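You operate a simulated robot arm through the tools that you are given. There is no shell and no other tool. Be economical: measure what you need, move in short steps, check, and stop when the job is done.

You are at the controls of a simulated robot arm. One attempt, no reset.

TASK
Push the Groovy sign's loose stick home in the stick press.
Fine: sign in the press nest, press latch switch on hold for the push, then back on free; leave the rack's sticks and the Encore sign.

Only the result counts: the job must be done as asked and must still hold three seconds after the hand-in. Knocking over, shifting, dropping, spilling or breaking anything else fails it.

THE ROBOT
A 7-joint arm with a two-finger parallel gripper, fixed in place. Base frame: the origin is at the foot of the arm, x ahead of it, y to its left, z up. Lengths are in m, angles in degrees, forces in N, time in s.
Its first joint turns from -166.0 to 166.0 degrees. Payload 4.4 kg.
The tool frame sits at the grasp point between the pads (the TCP): z along the fingers, y along the line on which they close. The tips reach 0.023 m beyond it. Largest opening 0.094 m; finger width 0.038, thickness 0.01; the body of the gripper, 0.054 by 0.096 m, starts 0.039 m behind the TCP.
Orientation is told as [roll, pitch, yaw] about the base's x, y, z axes, in that order, counted from this pose: with the fingers straight down and closing along the base's y, the tool's x points along the base's -x, its y along +y and its z along -z.

THE INTERFACE
- The arm moves only by the tool drive_tool. Its argument "increments" is a list of rows, each an object of numbers (a shift or turn left out is 0, a gripper value left out holds the last): "tx", "ty", "tz": the shift along the tool's x, y, z in units of 250 mm (1.0 is 250 mm); "rx", "ry", "rz": the turn, a rotation vector about the tool's x, y, z in units of 60 degrees (1.0 is 60 degrees). In form: [{"tx": .., "ty": .., "tz": .., "rx": .., "ry": .., "rz": ..}, ...]. A call has 1 to 12 rows; each row is the pose to reach, as a shift and turn from the pose commanded when the call began, along the tool's axes at that moment. "claw" is the closure, from 0 (fully open) to 1 (shut), set as the call begins (left out, the last holds). A call with a number of a shift or a turn outside -1 to 1 is refused whole. A row lasts 0.2 s, in which the tool goes at most 0.05 m and 8.6 degrees; a call with a longer step from one row to the next is refused whole, and so is a gripper value outside its range. Where a pose cannot be reached the arm comes as near as it can. A force on the tool above 90 N (or 10 N above the force at the start of the call, whichever is more), or a blocked arm, ends the call early, and 0.2 s more pass. The fingers move at their own pace (about 0.072 m/s each) and stop on an object; they squeeze with about 26 N. The grip force told is the motor's: it shows also when the fingers shut on nothing. Time passes only in rows, and 0.2 s behind the last, so rows that repeat a pose let the fingers close. The reply holds the time, the measured pose of the TCP, the force on the tool along the base axes, the opening and the grip force, in the units named above and with some noise.
- Cameras (640 x 400 px; columns grow to the right, rows downward): "scene" is fixed at [0.2206, -0.5026, 1.4983]; the picture's right is [0.83, -0.56, 0.00], its down [-0.21, -0.32, -0.92] and it looks along [0.52, 0.76, -0.38] (base axes); focal length 330 px, centre (320, 200). "wrist" rides on the gripper at [0.086, 0.016, -0.074] in the tool frame; the picture's right is [-0.18, 0.98, 0.00], its down [-0.58, -0.11, -0.81] and it looks along [-0.79, -0.15, 0.59] (tool axes); focal length 243 px, centre (320, 200). There is no depth. A picture from a camera that has moved, and an enlarged one, comes with that camera's place and axes in the base frame and with its lens.
- grab_frame(camera): a new picture of that camera. No time passes.
- close_up(camera, box): a new picture of the part [left, top, right, bottom] of that camera's present view, enlarged. No time passes.
- close_job(): hands the job in; it is judged then, once.

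Go step by step. Nothing tells you positions but the pictures and the camera data: compare them with the known pose of the tool, close in by small moves and look again before you grip or let go. The budget is 120 turns and 84 pictures, counting those below and the enlarged ones. Unless the task says otherwise, let go and move clear before handing in, and close with one line.

The tools are called after "Request:" as name(argument=value, ...) on one line, values as JSON. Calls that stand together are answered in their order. drive_tool: Moves the arm, as the interface text tells. Its arguments: {"type":"object","properties":{"increments":{"type":"array","items":{"type":"object","properties":{"tx":{"type":"number"},"ty":{"type":"number"},"tz":{"type":"number"},"rx":{"type":"number"},"ry":{"type":"number"},"rz":{"type":"number"}}}},"claw":{"type":"number"}},"required":["increments"]} The other tools are called the same way: grab_frame (camera) takes a picture; close_up (camera, box) takes an enlarged picture of a part of a camera's view; close_job () hands the job in.

At the start:

```text
time_s: 0.0
tcp_pos: [0.6867, -0.1672, 1.3043]
ee_rot: [0.1, -0.1, 0.1]
wrist_force: [-0.3, 0.0, 0.5]
opening: 0.0939
grasp_force: 0.0
```

scene: 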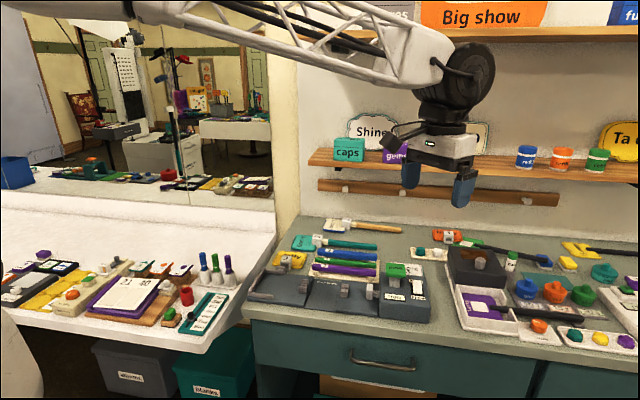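
wrist: 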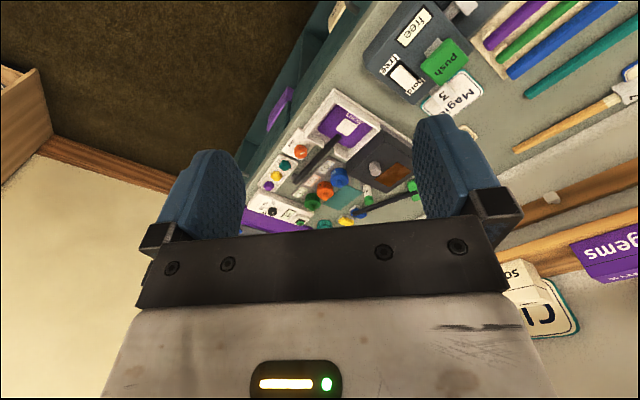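

I see a bench with a press (grey, green push pad), a rack of sticks and several signs. I'll enlarge the parts of the scene first.

Request:
close_up(camera="scene", box=[240, 210, 440, 335])

Request:
close_up(camera="scene", box=[420, 220, 640, 357])

Request:
close_up(camera="wrist", box=[240, 0, 640, 250])

```text
3.20 times, centred on (340, 272) of scene
camera zoom: at [0.2206, -0.5026, 1.4983], right [0.83, -0.56, 0.0], down [-0.21, -0.32, -0.92], along [0.52, 0.76, -0.38], focal length 1055 px, centre (256, -32)
```

zoom: 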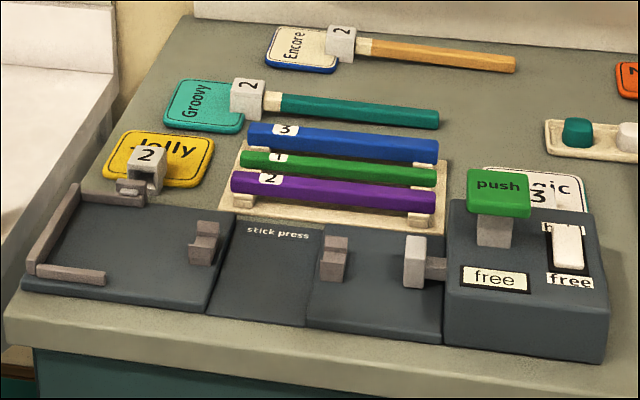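

```text
2.91 times, centred on (530, 288) of scene
camera zoom: at [0.2206, -0.5026, 1.4983], right [0.83, -0.56, 0.0], down [-0.21, -0.32, -0.92], along [0.52, 0.76, -0.38], focal length 959 px, centre (-291, -58)
```

zoom: 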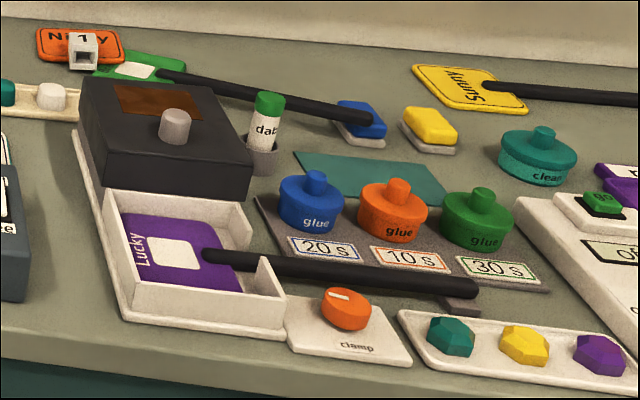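

```text
1.60 times, centred on (440, 125) of wrist
camera zoom: at [0.5994, -0.1518, 1.3787], right [0.18, 0.98, 0.0], down [0.58, -0.11, 0.81], along [0.79, -0.15, -0.59], focal length 388 px, centre (128, 320)
```

zoom: 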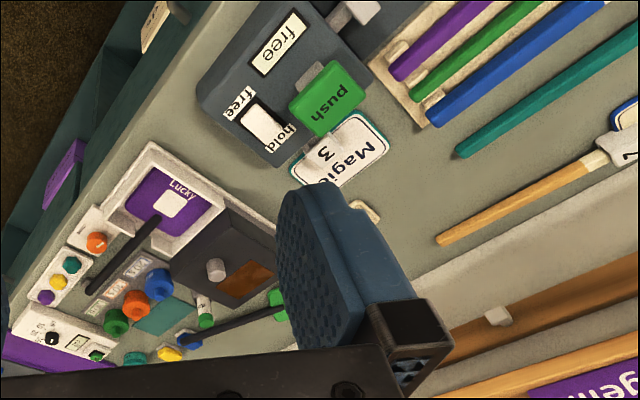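

The stick and press lie along a bench axis turned about -42° from base x. I'll turn the tool to that yaw and move over the press for an overhead look.

Request:
drive_tool(increments=[{"tx": 0.03, "ty": 0.19, "tz": 0.02, "rz": 0.14}, {"tx": 0.06, "ty": 0.38, "tz": 0.04, "rz": 0.28}, {"tx": 0.09, "ty": 0.57, "tz": 0.06, "rz": 0.42}, {"tx": 0.12, "ty": 0.76, "tz": 0.08, "rz": 0.56}, {"tx": 0.15, "ty": 0.95, "tz": 0.1, "rz": 0.7}, {"tx": 0.2, "ty": 1.0, "tz": 0.1, "rz": 0.7}])

Request:
drive_tool(increments=[{"ry": 0.14}, {"ry": 0.28}, {"ry": 0.42}, {"ry": 0.56}, {"ry": 0.7}, {"ry": 0.84}, {"ry": 0.88}, {"ry": 0.88}])

Request:
grab_frame(camera="wrist")

```text
time_s: 1.4
tcp_pos: [0.6352, 0.0841, 1.2787]
ee_rot: [0.0, 0.0, -41.9]
wrist_force: [-0.3, 0.4, -0.5]
opening: 0.0943
grasp_force: 0.1
```

```text
time_s: 3.2
tcp_pos: [0.6362, 0.0814, 1.2806]
ee_rot: [0.0, 52.8, -42.0]
wrist_force: [-0.4, -0.1, 0.2]
opening: 0.0936
grasp_force: 0.2
```

```text
78 pictures are left
camera wrist: at [0.6521, 0.0894, 1.3929], right [0.74, 0.66, -0.15], down [0.67, -0.75, 0.02], along [-0.09, -0.12, -0.99], focal length 243 px, centre (320, 200)
```

wrist: 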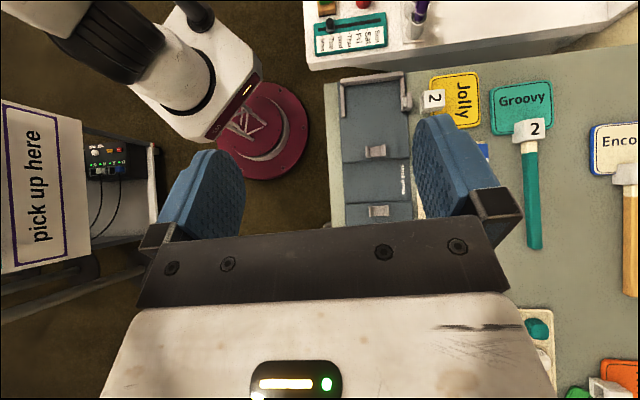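

Request:
drive_tool(increments=[{"tx": -0.1, "ty": 0.06, "tz": -0.13}, {"tx": -0.2, "ty": 0.12, "tz": -0.26}, {"tx": -0.3, "ty": 0.18, "tz": -0.39}, {"tx": -0.4, "ty": 0.24, "tz": -0.52}, {"tx": -0.48, "ty": 0.3, "tz": -0.64}, {"tx": -0.48, "ty": 0.3, "tz": -0.64}])

Request:
grab_frame(camera="wrist")

```text
time_s: 4.6
tcp_pos: [0.8313, 0.0043, 1.28]
ee_rot: [0.5, 52.4, -41.6]
wrist_force: [-0.9, 0.3, 2.8]
opening: 0.0938
grasp_force: 0.0
out of reach, approached as far as the arm can: row 5, 6
```

```text
77 pictures are left
camera wrist: at [0.8459, 0.0113, 1.3941], right [0.74, 0.66, -0.14], down [0.67, -0.75, 0.03], along [-0.09, -0.12, -0.99], focal length 243 px, centre (320, 200)
```

wrist: 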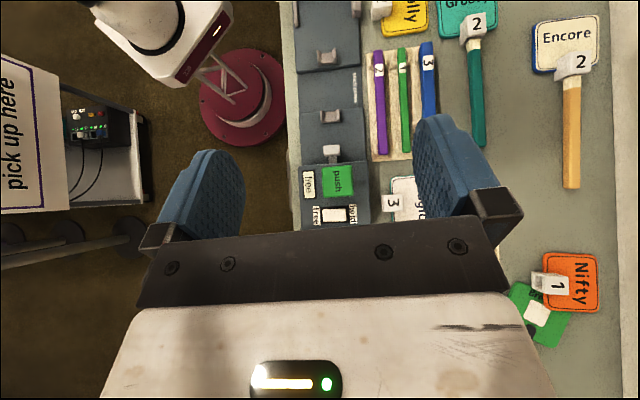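

The layout is clear: the nest axis runs from the U-bracket (~0.536, 0.273) to the pusher (~0.753, 0.042). Groovy's block is near (0.80, 0.37). I'll bring the tool back to vertical and go above Groovy.

Request:
drive_tool(increments=[{"ry": -0.14}, {"ry": -0.28}, {"ry": -0.42}, {"ry": -0.56}, {"ry": -0.7}, {"ry": -0.84}, {"ry": -0.88}, {"ry": -0.88}])

```text
time_s: 6.4
tcp_pos: [0.8334, 0.0051, 1.2744]
ee_rot: [0.0, -0.2, -42.0]
wrist_force: [-0.1, -0.9, 0.0]
opening: 0.094
grasp_force: 0.0
```

Request:
drive_tool(increments=[{"tx": 0.111, "ty": 0.111, "tz": 0.05}, {"tx": 0.222, "ty": 0.222, "tz": 0.1}, {"tx": 0.333, "ty": 0.333, "tz": 0.15}, {"tx": 0.444, "ty": 0.444, "tz": 0.2}, {"tx": 0.555, "ty": 0.555, "tz": 0.28}, {"tx": 0.666, "ty": 0.666, "tz": 0.36}, {"tx": 0.777, "ty": 0.777, "tz": 0.44}, {"tx": 0.888, "ty": 0.888, "tz": 0.52}, {"tx": 1.0, "ty": 1.0, "tz": 0.6}, {"tx": 1.0, "ty": 1.0, "tz": 0.6}])

Request:
grab_frame(camera="wrist")

Request:
close_up(camera="scene", box=[270, 210, 400, 291])

```text
time_s: 8.6
tcp_pos: [0.8153, 0.3576, 1.1245]
ee_rot: [0.0, 0.1, -42.2]
wrist_force: [-14.5, -49.1, 12.3]
opening: 0.0734
grasp_force: 0.1
```

```text
76 pictures are left
camera wrist: at [0.7607, 0.4266, 1.1991], right [0.8, 0.61, 0.0], down [0.36, -0.47, 0.81], along [0.49, -0.64, -0.59], focal length 243 px, centre (320, 200)
```

wrist: 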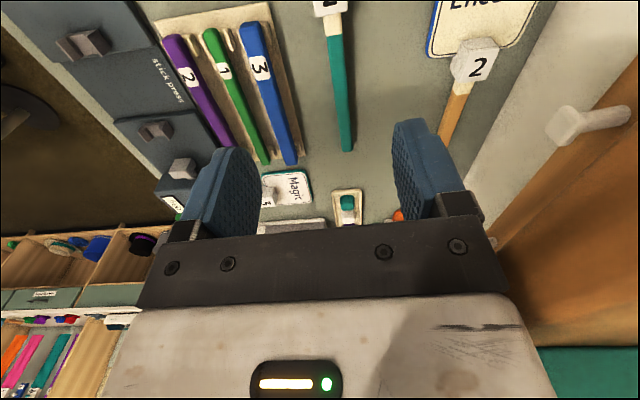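

```text
4.92 times, centred on (335, 250) of scene
camera zoom: at [0.2206, -0.5026, 1.4983], right [0.83, -0.56, 0.0], down [-0.21, -0.32, -0.92], along [0.52, 0.76, -0.38], focal length 1623 px, centre (246, -49)
```

zoom: 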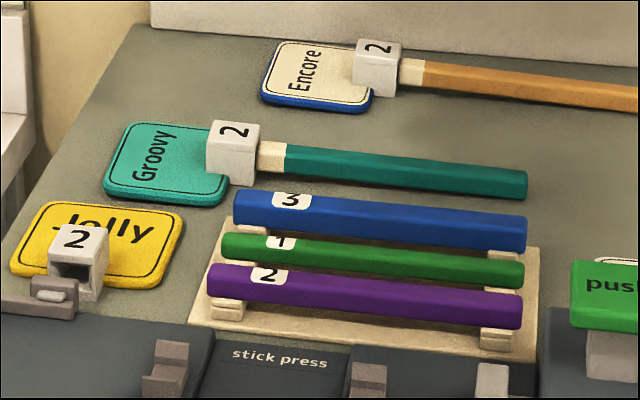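

The force reading shows the gripper is touching something, probably the wall rail or shelf. I'll look at that first.

Request:
grab_frame(camera="scene")

```text
74 pictures are left
```

scene: 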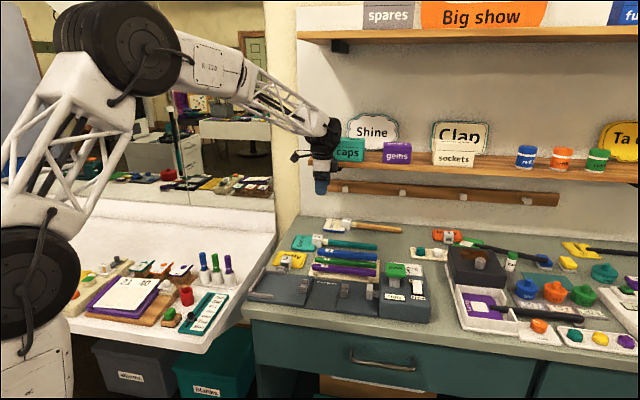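

Request:
drive_tool(increments=[{"ty": -0.12}, {"ty": -0.24}, {"ty": -0.24}])

Request:
close_up(camera="scene", box=[270, 100, 590, 300])

Request:
grab_frame(camera="wrist")

```text
time_s: 9.4
tcp_pos: [0.7738, 0.3136, 1.1241]
ee_rot: [0.0, 0.0, -41.9]
wrist_force: [0.5, 0.1, 0.0]
opening: 0.0943
grasp_force: 0.1
```

```text
2.00 times, centred on (430, 200) of scene
camera zoom: at [0.2206, -0.5026, 1.4983], right [0.83, -0.56, 0.0], down [-0.21, -0.32, -0.92], along [0.52, 0.76, -0.38], focal length 659 px, centre (100, 200)
```

zoom: 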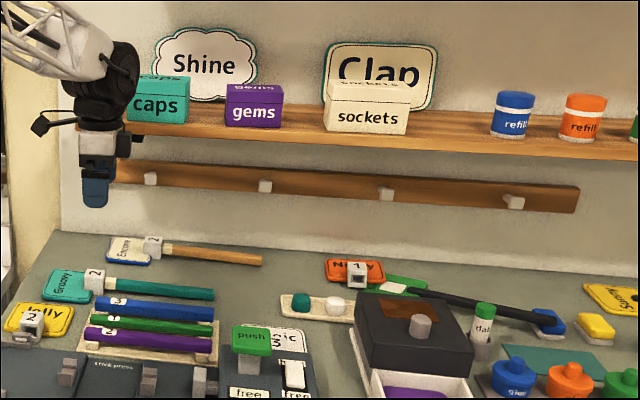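

```text
72 pictures are left
camera wrist: at [0.7198, 0.3827, 1.1979], right [0.79, 0.61, 0.0], down [0.36, -0.47, 0.81], along [0.49, -0.64, -0.59], focal length 243 px, centre (320, 200)
```

wrist: 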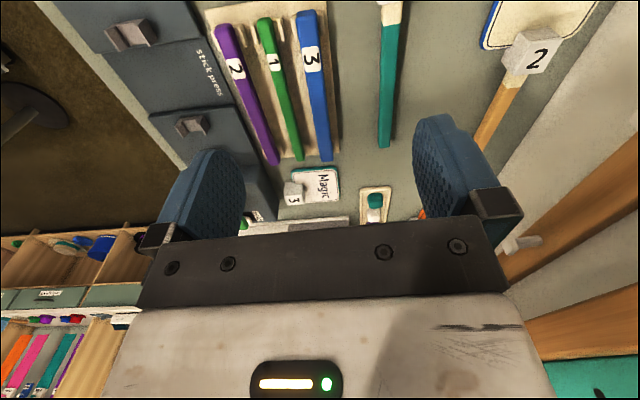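

The fingers brushed what I take to be the fixed shelf's front edge, and nothing on it has shifted. I'll back off further and measure the end of the shelf.

Request:
drive_tool(increments=[{"ty": -0.18}, {"ty": -0.36}, {"ty": -0.54}, {"ty": -0.72}, {"ty": -0.72}])

Request:
close_up(camera="scene", box=[290, 110, 450, 210])

Request:
grab_frame(camera="wrist")

```text
time_s: 10.6
tcp_pos: [0.6526, 0.1785, 1.1253]
ee_rot: [0.0, 0.1, -42.0]
wrist_force: [0.0, -0.8, 0.3]
opening: 0.0939
grasp_force: 0.0
```

```text
4.00 times, centred on (370, 160) of scene
camera zoom: at [0.2206, -0.5026, 1.4983], right [0.83, -0.56, 0.0], down [-0.21, -0.32, -0.92], along [0.52, 0.76, -0.38], focal length 1318 px, centre (120, 360)
```

zoom: 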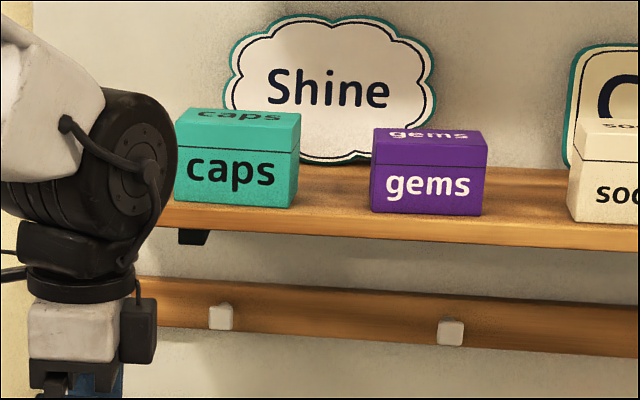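

```text
70 pictures are left
camera wrist: at [0.5985, 0.2491, 1.1985], right [0.79, 0.61, 0.0], down [0.36, -0.47, 0.81], along [0.49, -0.64, -0.59], focal length 243 px, centre (320, 200)
```

wrist: 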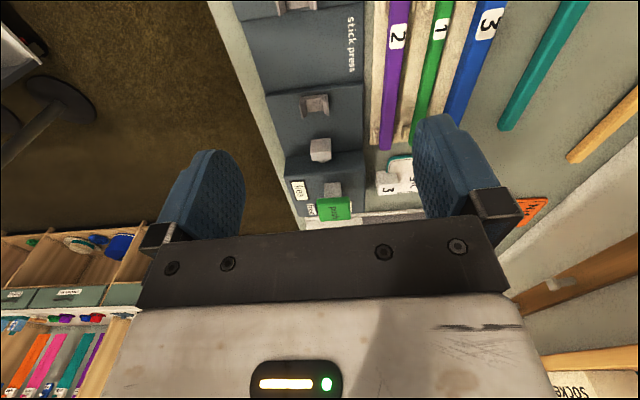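

The shelf's front edge is at about v=0.87 across the bench and z=1.168, starting near u=0.31 along it, so it overhangs Groovy's block. I'll go in low from the sign's left end, sliding along the bench, so the wrist stays below the shelf.

Request:
drive_tool(increments=[{"tx": 0.14, "ty": 0.12, "tz": 0.04}, {"tx": 0.28, "ty": 0.24, "tz": 0.08}, {"tx": 0.4, "ty": 0.38, "tz": 0.12}, {"tx": 0.5, "ty": 0.54, "tz": 0.16}, {"tx": 0.58, "ty": 0.7, "tz": 0.2}, {"tx": 0.58, "ty": 0.84, "tz": 0.3}, {"tx": 0.58, "ty": 0.98, "tz": 0.4}, {"tx": 0.58, "ty": 0.98, "tz": 0.4}])

Request:
grab_frame(camera="wrist")

Request:
grab_frame(camera="scene")

```text
time_s: 12.4
tcp_pos: [0.7091, 0.4602, 1.0236]
ee_rot: [-0.1, -0.1, -42.0]
wrist_force: [-0.1, 0.7, 0.3]
opening: 0.0942
grasp_force: 0.1
```

```text
69 pictures are left
camera wrist: at [0.6562, 0.5294, 1.0978], right [0.79, 0.61, 0.0], down [0.36, -0.47, 0.81], along [0.49, -0.64, -0.59], focal length 243 px, centre (320, 200)
```

wrist: 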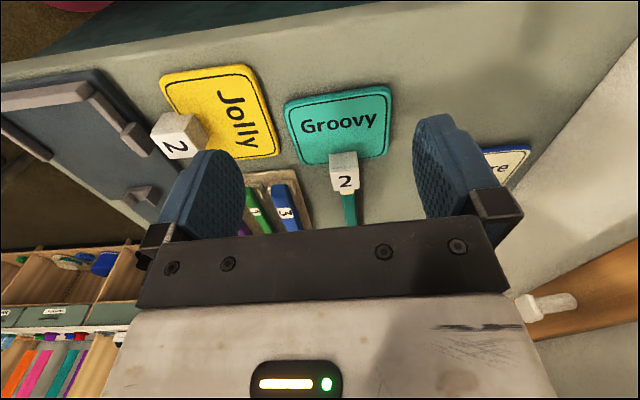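

```text
68 pictures are left
```

scene: 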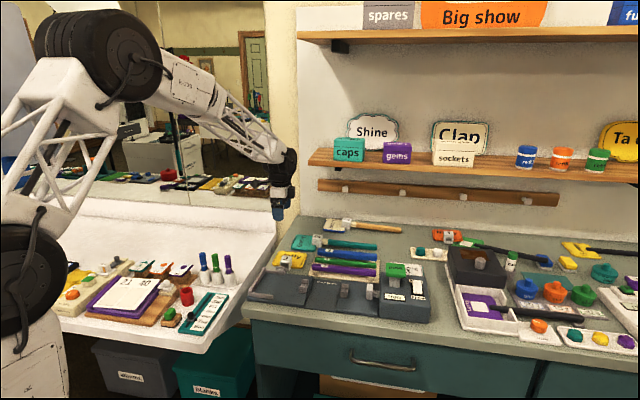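

Request:
drive_tool(increments=[{"ty": 0.016, "tz": 0.16}, {"ty": 0.016, "tz": 0.3}, {"ty": 0.016, "tz": 0.388}, {"tx": -0.1, "ty": 0.016, "tz": 0.388}, {"tx": -0.2, "ty": 0.016, "tz": 0.388}, {"tx": -0.32, "ty": 0.016, "tz": 0.388}, {"tx": -0.32, "ty": 0.016, "tz": 0.388}])

Request:
grab_frame(camera="wrist")

Request:
close_up(camera="scene", box=[240, 130, 400, 260])

```text
time_s: 14.0
tcp_pos: [0.7729, 0.4074, 0.9279]
ee_rot: [0.0, 0.0, -42.1]
wrist_force: [0.1, 0.5, -0.6]
opening: 0.0941
grasp_force: 0.2
```

```text
67 pictures are left
camera wrist: at [0.7182, 0.4776, 1.0018], right [0.79, 0.61, 0.0], down [0.36, -0.47, 0.81], along [0.49, -0.64, -0.59], focal length 243 px, centre (320, 200)
```

wrist: 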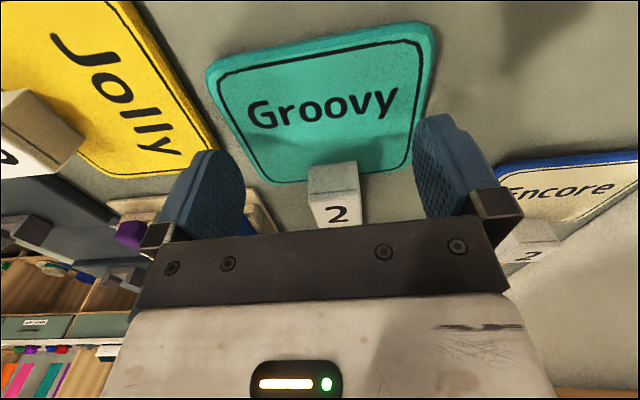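

```text
3.08 times, centred on (320, 195) of scene
camera zoom: at [0.2206, -0.5026, 1.4983], right [0.83, -0.56, 0.0], down [-0.21, -0.32, -0.92], along [0.52, 0.76, -0.38], focal length 1014 px, centre (320, 215)
```

zoom: 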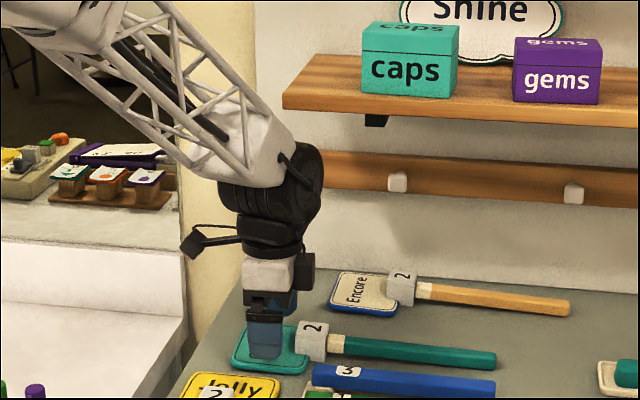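

The block lies straight ahead, centred between the fingers. I'll slide on 45 mm, lower 9 mm and grip.

Request:
drive_tool(increments=[{"tx": -0.09, "ty": 0.006}, {"tx": -0.176, "ty": 0.006}, {"tx": -0.176, "ty": 0.006, "tz": 0.036}, {"tx": -0.176, "ty": 0.006, "tz": 0.036}])

Request:
grab_frame(camera="wrist")

Request:
close_up(camera="scene", box=[270, 130, 400, 260])

```text
time_s: 15.0
tcp_pos: [0.8053, 0.3802, 0.9191]
ee_rot: [0.0, 0.0, -42.0]
wrist_force: [0.8, -0.8, 0.4]
opening: 0.0942
grasp_force: 0.0
```

```text
65 pictures are left
camera wrist: at [0.7509, 0.4495, 0.9931], right [0.79, 0.61, 0.0], down [0.36, -0.47, 0.81], along [0.49, -0.64, -0.59], focal length 243 px, centre (320, 200)
```

wrist: 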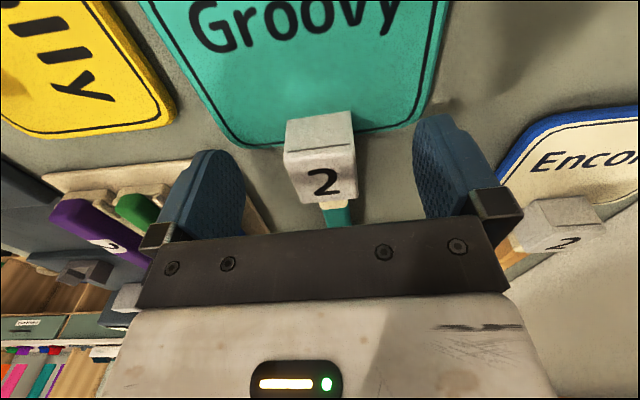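

```text
3.08 times, centred on (335, 195) of scene
camera zoom: at [0.2206, -0.5026, 1.4983], right [0.83, -0.56, 0.0], down [-0.21, -0.32, -0.92], along [0.52, 0.76, -0.38], focal length 1014 px, centre (274, 215)
```

zoom: 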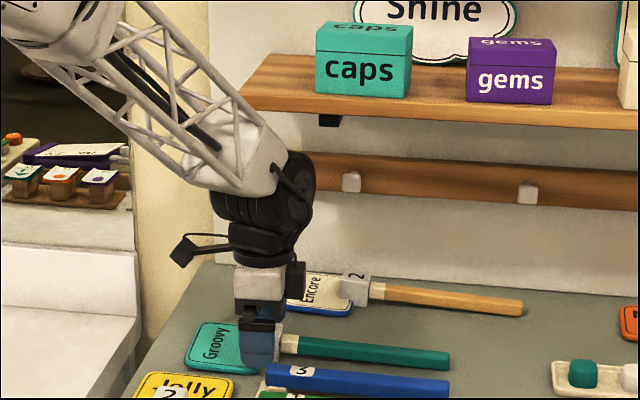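

The block is centred; now I'll close the fingers.

Request:
drive_tool(increments=[{}, {}, {}, {}], claw=1.0)

Request:
grab_frame(camera="wrist")

```text
time_s: 16.0
tcp_pos: [0.8057, 0.381, 0.9193]
ee_rot: [0.0, 0.0, -42.0]
wrist_force: [-0.2, -0.5, 1.2]
opening: 0.0316
grasp_force: 26.3
```

```text
63 pictures are left
camera wrist: at [0.7508, 0.4495, 0.9931], right [0.79, 0.61, 0.0], down [0.36, -0.47, 0.81], along [0.49, -0.64, -0.59], focal length 243 px, centre (320, 200)
```

wrist: 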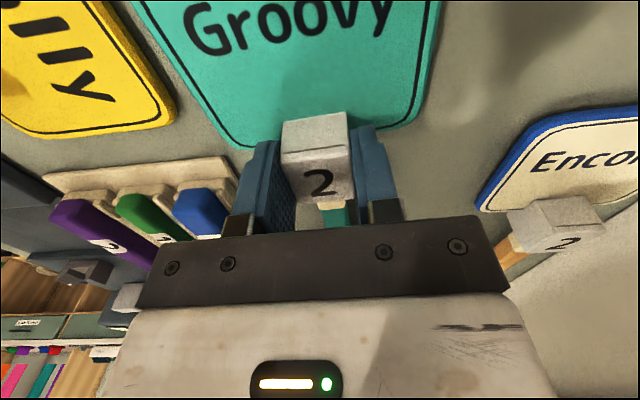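

Request:
drive_tool(increments=[{"tz": -0.03}, {"tz": -0.06}, {"tz": -0.09}, {"tz": -0.09}])

Request:
close_up(camera="scene", box=[270, 180, 400, 260])

```text
time_s: 17.0
tcp_pos: [0.8043, 0.3794, 0.9412]
ee_rot: [0.0, 0.0, -42.0]
wrist_force: [-0.2, 0.4, -0.5]
opening: 0.0314
grasp_force: 26.5
```

```text
4.92 times, centred on (335, 220) of scene
camera zoom: at [0.2206, -0.5026, 1.4983], right [0.83, -0.56, 0.0], down [-0.21, -0.32, -0.92], along [0.52, 0.76, -0.38], focal length 1623 px, centre (246, 102)
```

zoom: 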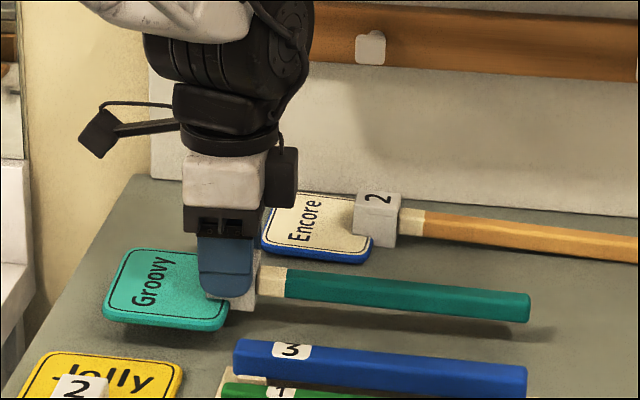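

The sign and stick lift together. I'll slide out from under the shelf towards the sign end, then rise.

Request:
drive_tool(increments=[{"tx": 0.06}, {"tx": 0.15}, {"tx": 0.25}, {"tx": 0.35}, {"tx": 0.45, "tz": -0.05}, {"tx": 0.52, "tz": -0.12}, {"tx": 0.56, "tz": -0.22}, {"tx": 0.56, "tz": -0.32}, {"tx": 0.56, "tz": -0.42}, {"tx": 0.56, "tz": -0.46}, {"tx": 0.56, "tz": -0.46}])

Request:
grab_frame(camera="scene")

Request:
grab_frame(camera="wrist")

```text
time_s: 19.4
tcp_pos: [0.7004, 0.4739, 1.0561]
ee_rot: [0.0, 0.1, -42.2]
wrist_force: [0.7, 0.6, -0.8]
opening: 0.0316
grasp_force: 25.8
```

```text
61 pictures are left
```

scene: 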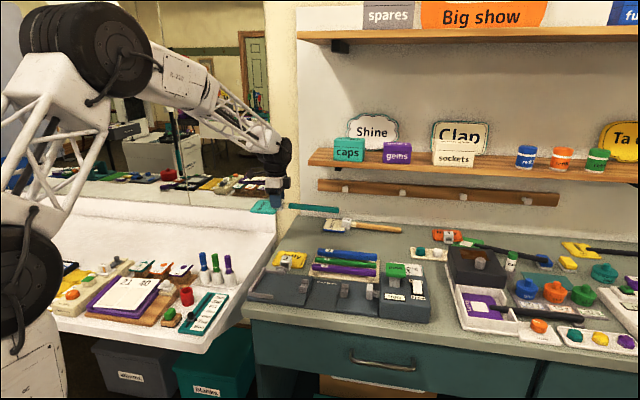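

```text
60 pictures are left
camera wrist: at [0.6468, 0.5432, 1.1306], right [0.79, 0.61, 0.0], down [0.36, -0.47, 0.81], along [0.49, -0.64, -0.59], focal length 243 px, centre (320, 200)
```

wrist: 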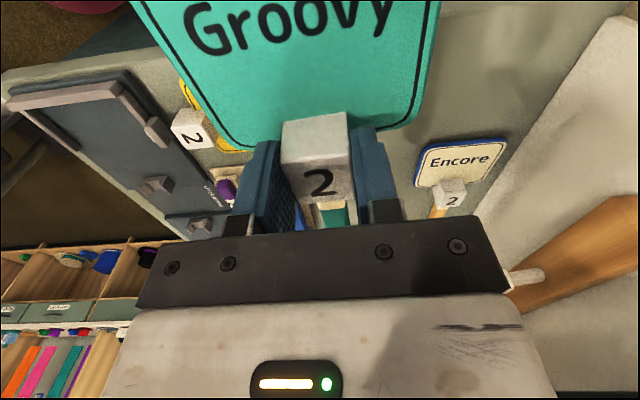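

Request:
close_up(camera="wrist", box=[0, 60, 260, 250])

Request:
close_up(camera="scene", box=[240, 250, 380, 325])

```text
2.11 times, centred on (130, 155) of wrist
camera zoom: at [0.6468, 0.5432, 1.1306], right [0.79, 0.61, 0.0], down [0.36, -0.47, 0.81], along [0.49, -0.64, -0.59], focal length 511 px, centre (720, 295)
```

zoom: 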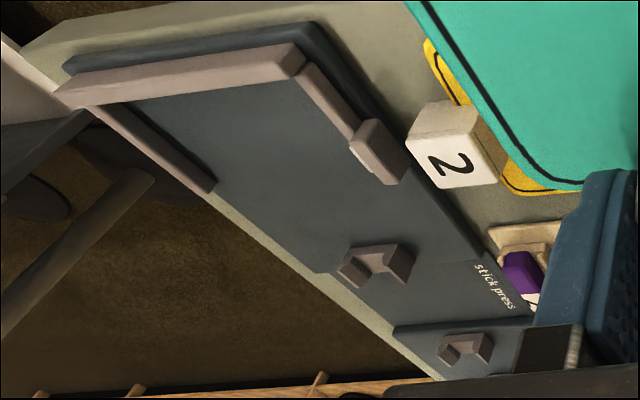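

```text
4.57 times, centred on (310, 288) of scene
camera zoom: at [0.2206, -0.5026, 1.4983], right [0.83, -0.56, 0.0], down [-0.21, -0.32, -0.92], along [0.52, 0.76, -0.38], focal length 1507 px, centre (366, -200)
```

zoom: 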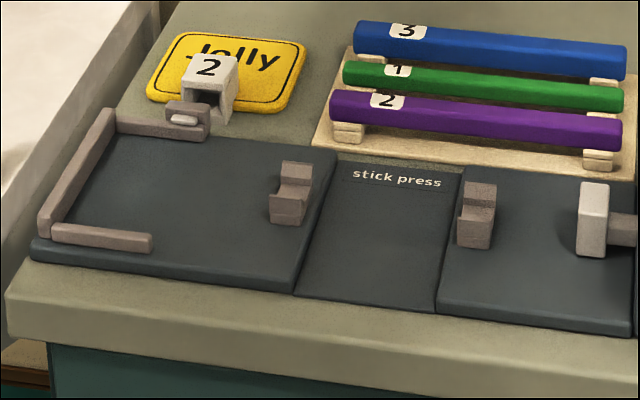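

I've got the nest geometry: its axis is about -44.7°, the bar's inner edge is at u≈0.216, and the pusher face is at u≈0.532. I'll move to a hover above the nest.

Request:
drive_tool(increments=[{"tx": -0.05, "ty": -0.12}, {"tx": -0.1, "ty": -0.25}, {"tx": -0.16, "ty": -0.38, "rz": 0.015}, {"tx": -0.22, "ty": -0.51, "rz": 0.03}, {"tx": -0.28, "ty": -0.64, "rz": 0.045}, {"tx": -0.34, "ty": -0.77, "rz": 0.045}, {"tx": -0.4, "ty": -0.9, "tz": 0.1, "rz": 0.045}, {"tx": -0.416, "ty": -1.0, "tz": 0.22, "rz": 0.045}, {"tx": -0.416, "ty": -1.0, "tz": 0.28, "rz": 0.045}, {"tx": -0.416, "ty": -1.0, "tz": 0.28, "rz": 0.045}])

Request:
close_up(camera="scene", box=[230, 220, 430, 345])

Request:
grab_frame(camera="wrist")

```text
time_s: 21.6
tcp_pos: [0.6112, 0.2173, 0.9855]
ee_rot: [0.0, -0.1, -44.7]
wrist_force: [0.5, -0.1, -0.6]
opening: 0.0317
grasp_force: 25.7
```

```text
3.20 times, centred on (330, 282) of scene
camera zoom: at [0.2206, -0.5026, 1.4983], right [0.83, -0.56, 0.0], down [-0.21, -0.32, -0.92], along [0.52, 0.76, -0.38], focal length 1055 px, centre (288, -64)
```

zoom: 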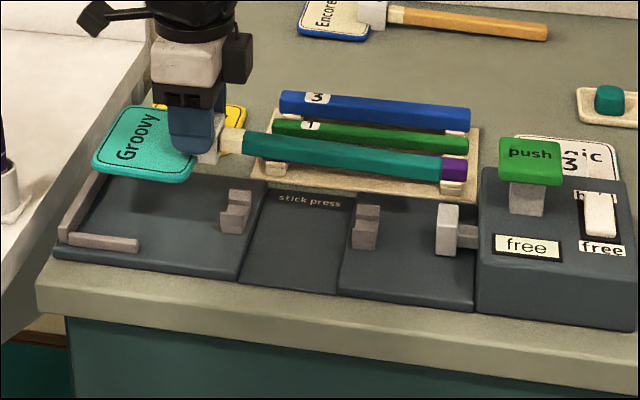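

```text
56 pictures are left
camera wrist: at [0.5607, 0.2901, 1.0602], right [0.82, 0.57, 0.0], down [0.34, -0.49, 0.81], along [0.46, -0.66, -0.59], focal length 243 px, centre (320, 200)
```

wrist: 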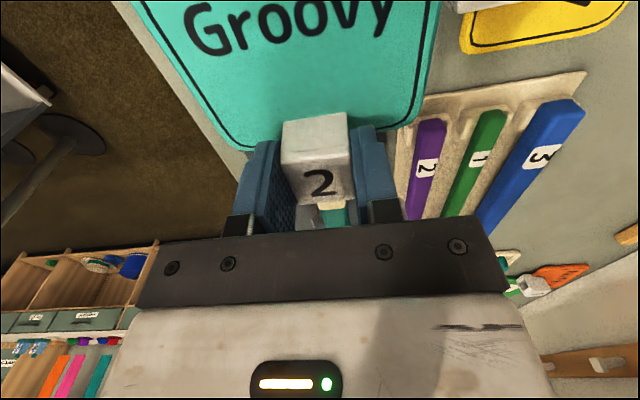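

Request:
close_up(camera="scene", box=[255, 250, 385, 310])

```text
4.92 times, centred on (320, 280) of scene
camera zoom: at [0.2206, -0.5026, 1.4983], right [0.83, -0.56, 0.0], down [-0.21, -0.32, -0.92], along [0.52, 0.76, -0.38], focal length 1623 px, centre (320, -194)
```

zoom: 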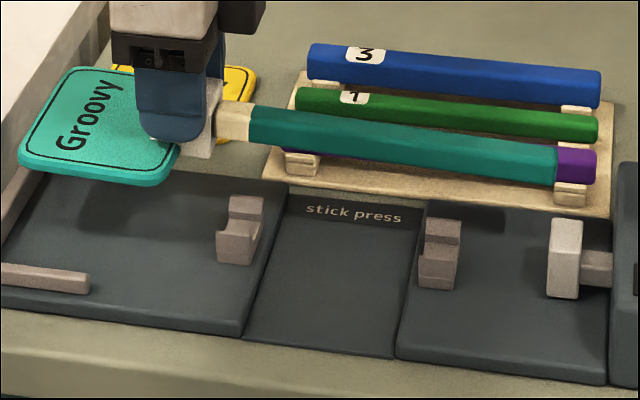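

The stick reads about 1.5° off and 16 mm too far back compared with the nest axis. I'll correct both and come down to just above the rails.

Request:
drive_tool(increments=[{"ty": -0.064, "rz": -0.025}, {"ty": -0.064, "tz": 0.07, "rz": -0.025}, {"ty": -0.064, "tz": 0.134, "rz": -0.025}, {"ty": -0.064, "tz": 0.134, "rz": -0.025}])

Request:
close_up(camera="scene", box=[245, 250, 375, 310])

Request:
grab_frame(camera="wrist")

```text
time_s: 22.6
tcp_pos: [0.5999, 0.207, 0.9519]
ee_rot: [-0.1, 0.0, -43.1]
wrist_force: [0.3, -0.2, 1.4]
opening: 0.0316
grasp_force: 25.7
```

```text
4.92 times, centred on (310, 280) of scene
camera zoom: at [0.2206, -0.5026, 1.4983], right [0.83, -0.56, 0.0], down [-0.21, -0.32, -0.92], along [0.52, 0.76, -0.38], focal length 1623 px, centre (369, -194)
```

zoom: 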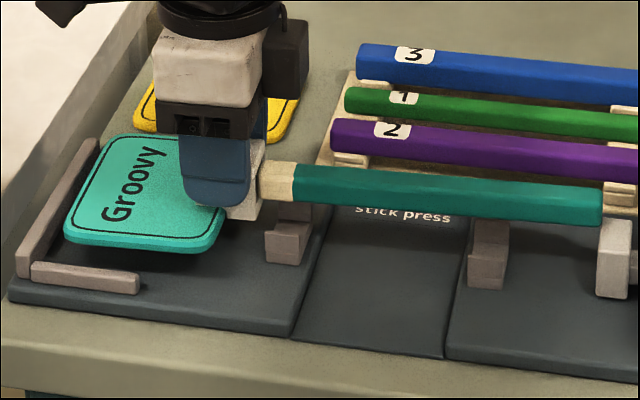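

```text
53 pictures are left
camera wrist: at [0.5475, 0.278, 1.0265], right [0.81, 0.59, 0.0], down [0.35, -0.48, 0.81], along [0.48, -0.65, -0.59], focal length 243 px, centre (320, 200)
```

wrist: 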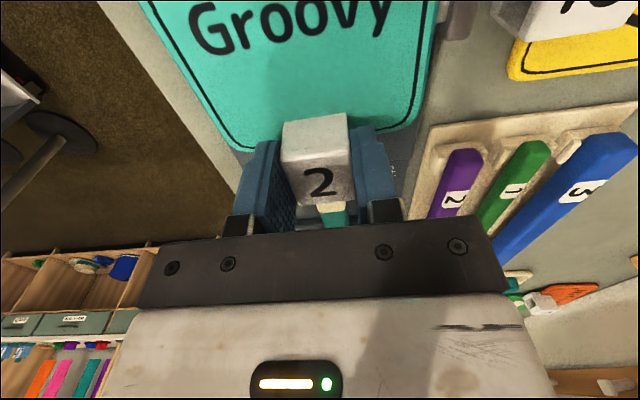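

Request:
close_up(camera="wrist", box=[380, 0, 540, 100])

Request:
close_up(camera="scene", box=[290, 270, 390, 320])

Request:
close_up(camera="scene", box=[240, 260, 320, 320])

```text
4.00 times, centred on (460, 50) of wrist
camera zoom: at [0.5475, 0.278, 1.0265], right [0.81, 0.59, 0.0], down [0.35, -0.48, 0.81], along [0.48, -0.65, -0.59], focal length 970 px, centre (-240, 800)
```

zoom: 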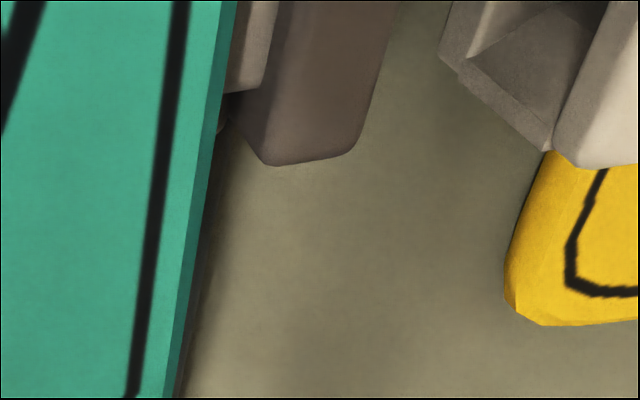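

```text
6.40 times, centred on (340, 295) of scene
camera zoom: at [0.2206, -0.5026, 1.4983], right [0.83, -0.56, 0.0], down [-0.21, -0.32, -0.92], along [0.52, 0.76, -0.38], focal length 2110 px, centre (192, -408)
```

zoom: 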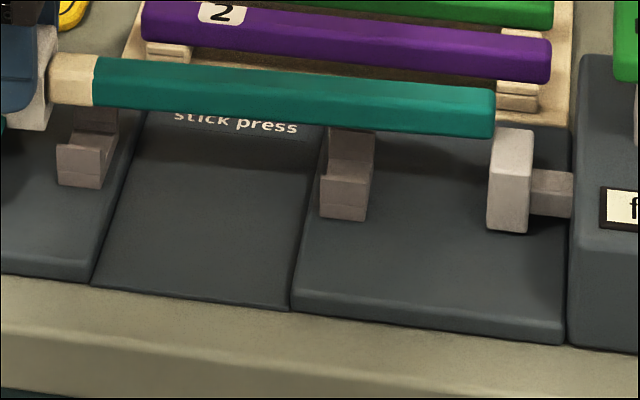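

```text
6.67 times, centred on (280, 290) of scene
camera zoom: at [0.2206, -0.5026, 1.4983], right [0.83, -0.56, 0.0], down [-0.21, -0.32, -0.92], along [0.52, 0.76, -0.38], focal length 2198 px, centre (587, -400)
```

zoom: 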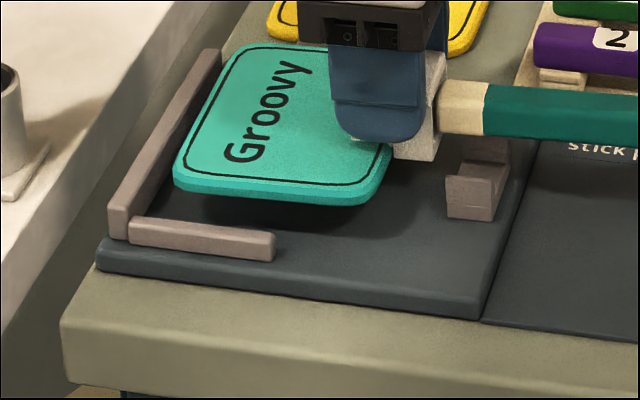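

The stick's slope in the picture has changed, so its end may be resting on the pusher. I'll rise again and recheck.

Request:
drive_tool(increments=[{"tz": -0.07}, {"tz": -0.13}, {"tz": -0.13}])

Request:
close_up(camera="scene", box=[245, 250, 375, 310])

Request:
close_up(camera="scene", box=[290, 260, 390, 310])

```text
time_s: 23.4
tcp_pos: [0.5993, 0.2074, 0.985]
ee_rot: [0.0, 0.0, -43.1]
wrist_force: [-0.6, -0.5, -0.7]
opening: 0.0315
grasp_force: 26.2
```

```text
4.92 times, centred on (310, 280) of scene
camera zoom: at [0.2206, -0.5026, 1.4983], right [0.83, -0.56, 0.0], down [-0.21, -0.32, -0.92], along [0.52, 0.76, -0.38], focal length 1623 px, centre (369, -194)
```

zoom: 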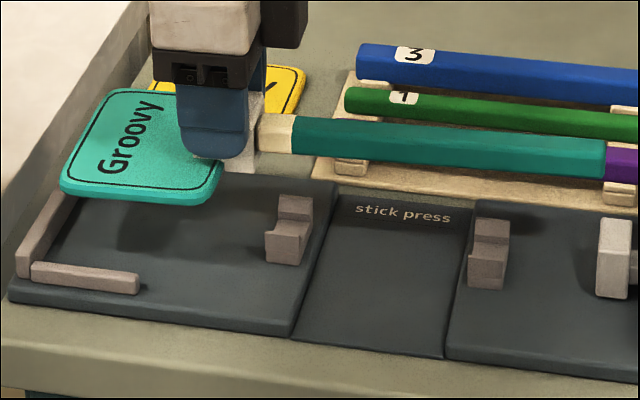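

```text
6.40 times, centred on (340, 285) of scene
camera zoom: at [0.2206, -0.5026, 1.4983], right [0.83, -0.56, 0.0], down [-0.21, -0.32, -0.92], along [0.52, 0.76, -0.38], focal length 2110 px, centre (192, -344)
```

zoom: 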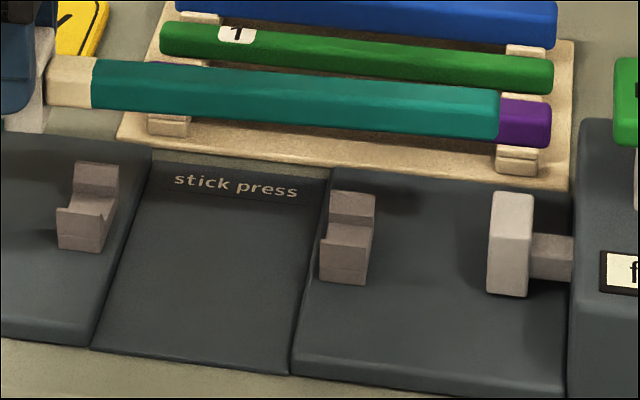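

The bar's inner face is at U=0.180 and the pusher's face at about 0.502, so I was too far right by about 8 mm. The yaw should be -45.0°. I'll correct both, then lower to just above.

Request:
drive_tool(increments=[{"tx": 0.032, "rz": 0.0317}, {"tx": 0.032, "tz": 0.07, "rz": 0.0317}, {"tx": 0.032, "tz": 0.13, "rz": 0.0317}, {"tx": 0.032, "tz": 0.13, "rz": 0.0317}])

Request:
close_up(camera="scene", box=[290, 260, 390, 310])

Request:
close_up(camera="scene", box=[240, 260, 320, 310])

```text
time_s: 24.4
tcp_pos: [0.5937, 0.2116, 0.9523]
ee_rot: [0.0, 0.1, -45.1]
wrist_force: [0.3, -0.4, -1.4]
opening: 0.0317
grasp_force: 25.8
```

```text
6.40 times, centred on (340, 285) of scene
camera zoom: at [0.2206, -0.5026, 1.4983], right [0.83, -0.56, 0.0], down [-0.21, -0.32, -0.92], along [0.52, 0.76, -0.38], focal length 2110 px, centre (192, -344)
```

zoom: 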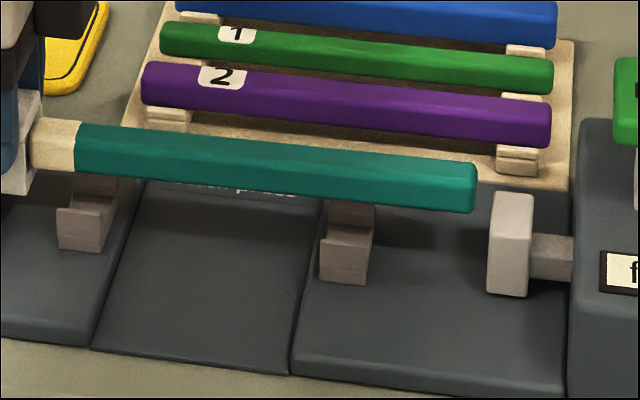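

```text
8.00 times, centred on (280, 285) of scene
camera zoom: at [0.2206, -0.5026, 1.4983], right [0.83, -0.56, 0.0], down [-0.21, -0.32, -0.92], along [0.52, 0.76, -0.38], focal length 2637 px, centre (640, -480)
```

zoom: 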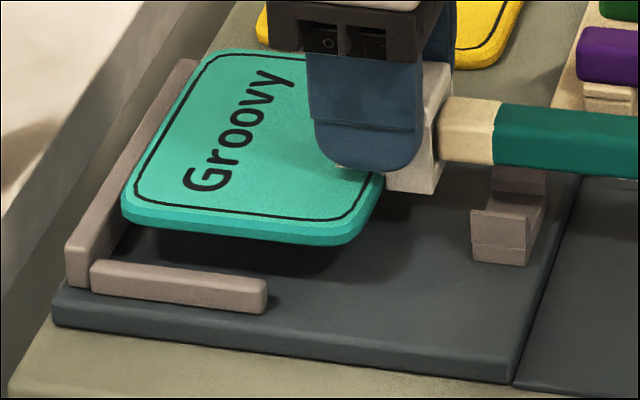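

Yaw now looks parallel to the nest and the stick end clears the pusher. I'll lower 14 mm more and look again, since parallax will then be small.

Request:
drive_tool(increments=[{"tz": 0.03}, {"tz": 0.056}, {"tz": 0.056}])

Request:
close_up(camera="scene", box=[290, 260, 390, 310])

Request:
close_up(camera="scene", box=[240, 260, 320, 310])

Request:
close_up(camera="wrist", box=[120, 0, 520, 250])

```text
time_s: 25.2
tcp_pos: [0.5938, 0.2118, 0.9384]
ee_rot: [0.1, -0.1, -45.1]
wrist_force: [-0.8, -5.1, 12.5]
opening: 0.032
grasp_force: 26.1
```

```text
6.40 times, centred on (340, 285) of scene
camera zoom: at [0.2206, -0.5026, 1.4983], right [0.83, -0.56, 0.0], down [-0.21, -0.32, -0.92], along [0.52, 0.76, -0.38], focal length 2110 px, centre (192, -344)
```

zoom: 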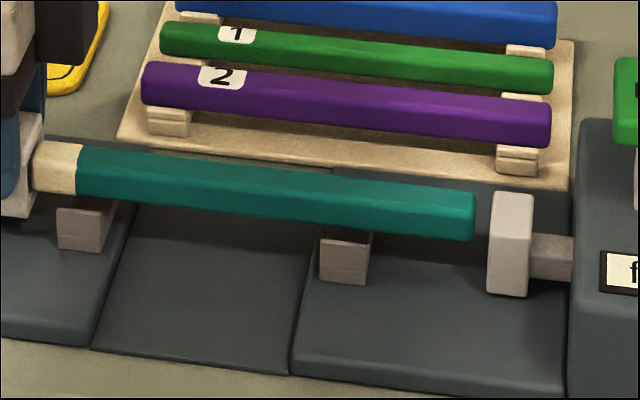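

```text
8.00 times, centred on (280, 285) of scene
camera zoom: at [0.2206, -0.5026, 1.4983], right [0.83, -0.56, 0.0], down [-0.21, -0.32, -0.92], along [0.52, 0.76, -0.38], focal length 2637 px, centre (640, -480)
```

zoom: 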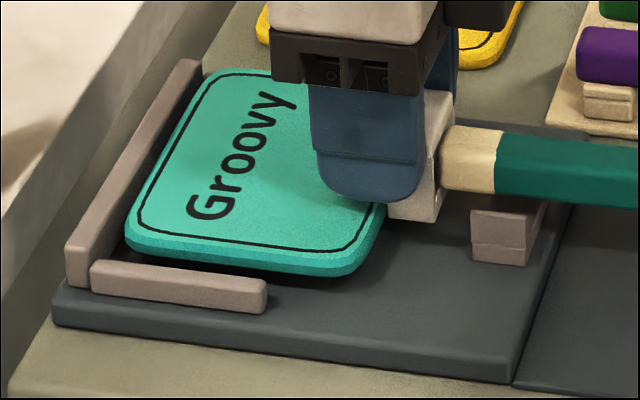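

```text
1.60 times, centred on (320, 125) of wrist
camera zoom: at [0.5442, 0.2845, 1.0129], right [0.83, 0.56, 0.0], down [0.33, -0.49, 0.81], along [0.45, -0.67, -0.59], focal length 388 px, centre (320, 320)
```

zoom: 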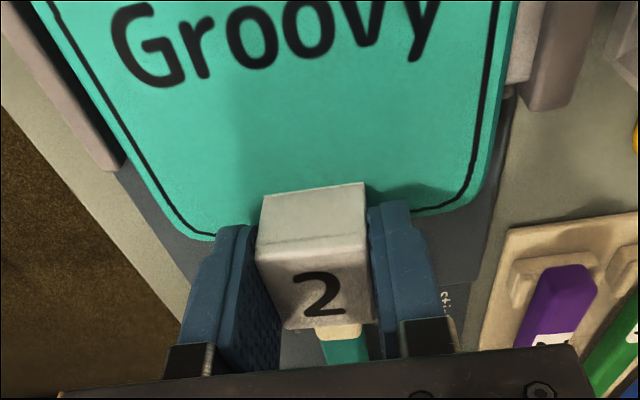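

Contact came from the far-arm pad (force towards -V), while the near side has about 10 mm of gap. I'll lift a little, shift 5 mm towards the near arm and lower again.

Request:
drive_tool(increments=[{"tz": -0.016}, {"tz": -0.016, "ty": -0.02}, {"tz": 0.0, "ty": -0.02}, {"tz": 0.016, "ty": -0.02}, {"tz": 0.016, "ty": -0.02}])

Request:
close_up(camera="wrist", box=[120, 0, 520, 250])

Request:
close_up(camera="scene", box=[240, 255, 390, 315])

```text
time_s: 26.4
tcp_pos: [0.5902, 0.2082, 0.9341]
ee_rot: [0.0, 0.1, -45.0]
wrist_force: [-0.2, 0.5, -1.1]
opening: 0.0319
grasp_force: 25.9
```

```text
1.60 times, centred on (320, 125) of wrist
camera zoom: at [0.5408, 0.2811, 1.009], right [0.83, 0.56, 0.0], down [0.33, -0.49, 0.81], along [0.45, -0.67, -0.59], focal length 388 px, centre (320, 320)
```

zoom: 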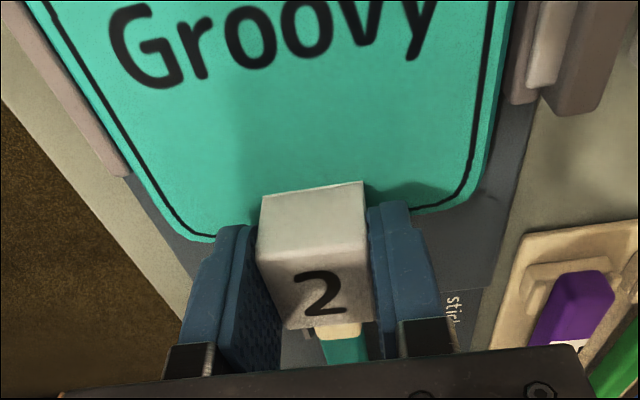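

```text
4.27 times, centred on (315, 285) of scene
camera zoom: at [0.2206, -0.5026, 1.4983], right [0.83, -0.56, 0.0], down [-0.21, -0.32, -0.92], along [0.52, 0.76, -0.38], focal length 1406 px, centre (341, -163)
```

zoom: 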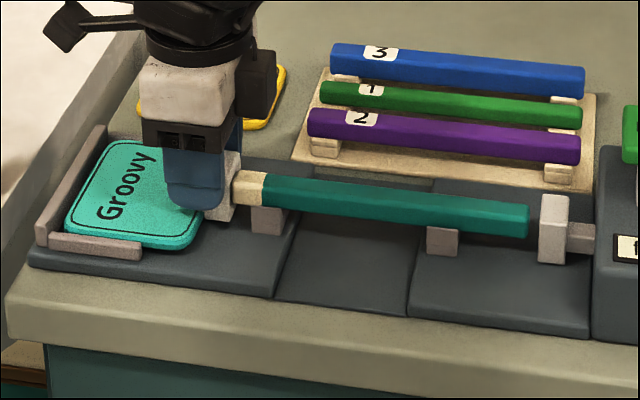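

Request:
drive_tool(increments=[{"tz": 0.008}, {"tz": 0.016}, {"tz": 0.016}])

Request:
close_up(camera="scene", box=[290, 260, 390, 310])

```text
time_s: 27.2
tcp_pos: [0.5909, 0.2097, 0.9303]
ee_rot: [0.0, 0.0, -45.1]
wrist_force: [-0.6, -0.4, -0.7]
opening: 0.0315
grasp_force: 26.1
```

```text
6.40 times, centred on (340, 285) of scene
camera zoom: at [0.2206, -0.5026, 1.4983], right [0.83, -0.56, 0.0], down [-0.21, -0.32, -0.92], along [0.52, 0.76, -0.38], focal length 2110 px, centre (192, -344)
```

zoom: 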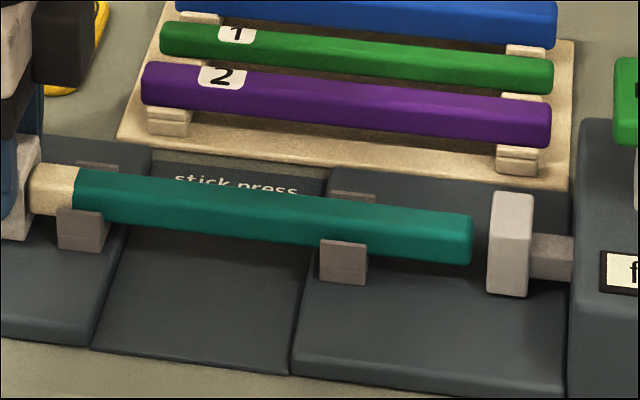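

The stick is sitting down into both cradles. I'll keep lowering in small steps.

Request:
drive_tool(increments=[{"tz": 0.006}, {"tz": 0.012}, {"tz": 0.012}])

Request:
drive_tool(increments=[{"tz": 0.006}, {"tz": 0.012}, {"tz": 0.012}])

Request:
close_up(camera="scene", box=[240, 255, 390, 315])

```text
time_s: 28.0
tcp_pos: [0.5919, 0.2087, 0.928]
ee_rot: [0.1, 0.0, -45.0]
wrist_force: [0.4, 0.9, 17.8]
opening: 0.0317
grasp_force: 26.0
```

```text
time_s: 28.8
tcp_pos: [0.5898, 0.2083, 0.9239]
ee_rot: [-0.1, 0.1, -45.2]
wrist_force: [2.5, 0.3, 15.0]
opening: 0.0319
grasp_force: 25.9
```

```text
4.27 times, centred on (315, 285) of scene
camera zoom: at [0.2206, -0.5026, 1.4983], right [0.83, -0.56, 0.0], down [-0.21, -0.32, -0.92], along [0.52, 0.76, -0.38], focal length 1406 px, centre (341, -163)
```

zoom: 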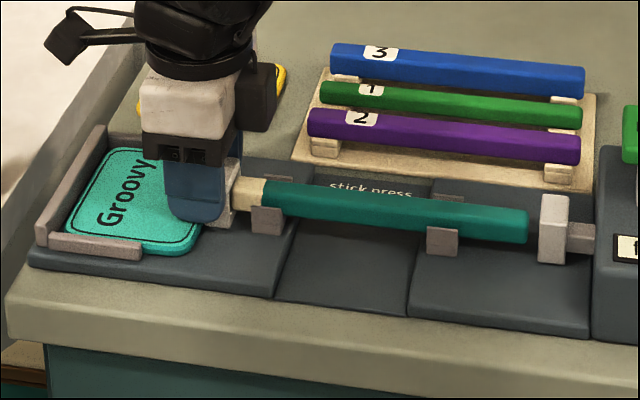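

Seated. The sign still has a gap to the bar, so I'll ease the press-down force and slide it left towards the bar, watching the force.

Request:
drive_tool(increments=[{"tz": -0.006}, {"tx": 0.01, "tz": -0.006}, {"tx": 0.02, "tz": -0.006}, {"tx": 0.024, "tz": -0.006}, {"tx": 0.024, "tz": -0.006}])

Request:
close_up(camera="scene", box=[240, 260, 320, 310])

```text
time_s: 30.0
tcp_pos: [0.5866, 0.2131, 0.9265]
ee_rot: [0.0, -0.1, -45.1]
wrist_force: [11.4, -14.0, 1.3]
opening: 0.0319
grasp_force: 25.4
```

```text
8.00 times, centred on (280, 285) of scene
camera zoom: at [0.2206, -0.5026, 1.4983], right [0.83, -0.56, 0.0], down [-0.21, -0.32, -0.92], along [0.52, 0.76, -0.38], focal length 2637 px, centre (640, -480)
```

zoom: 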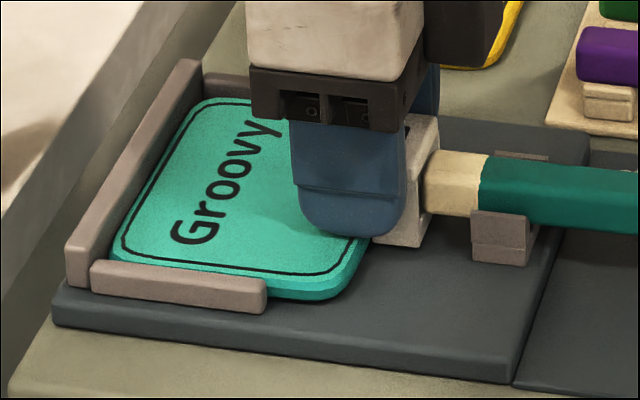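

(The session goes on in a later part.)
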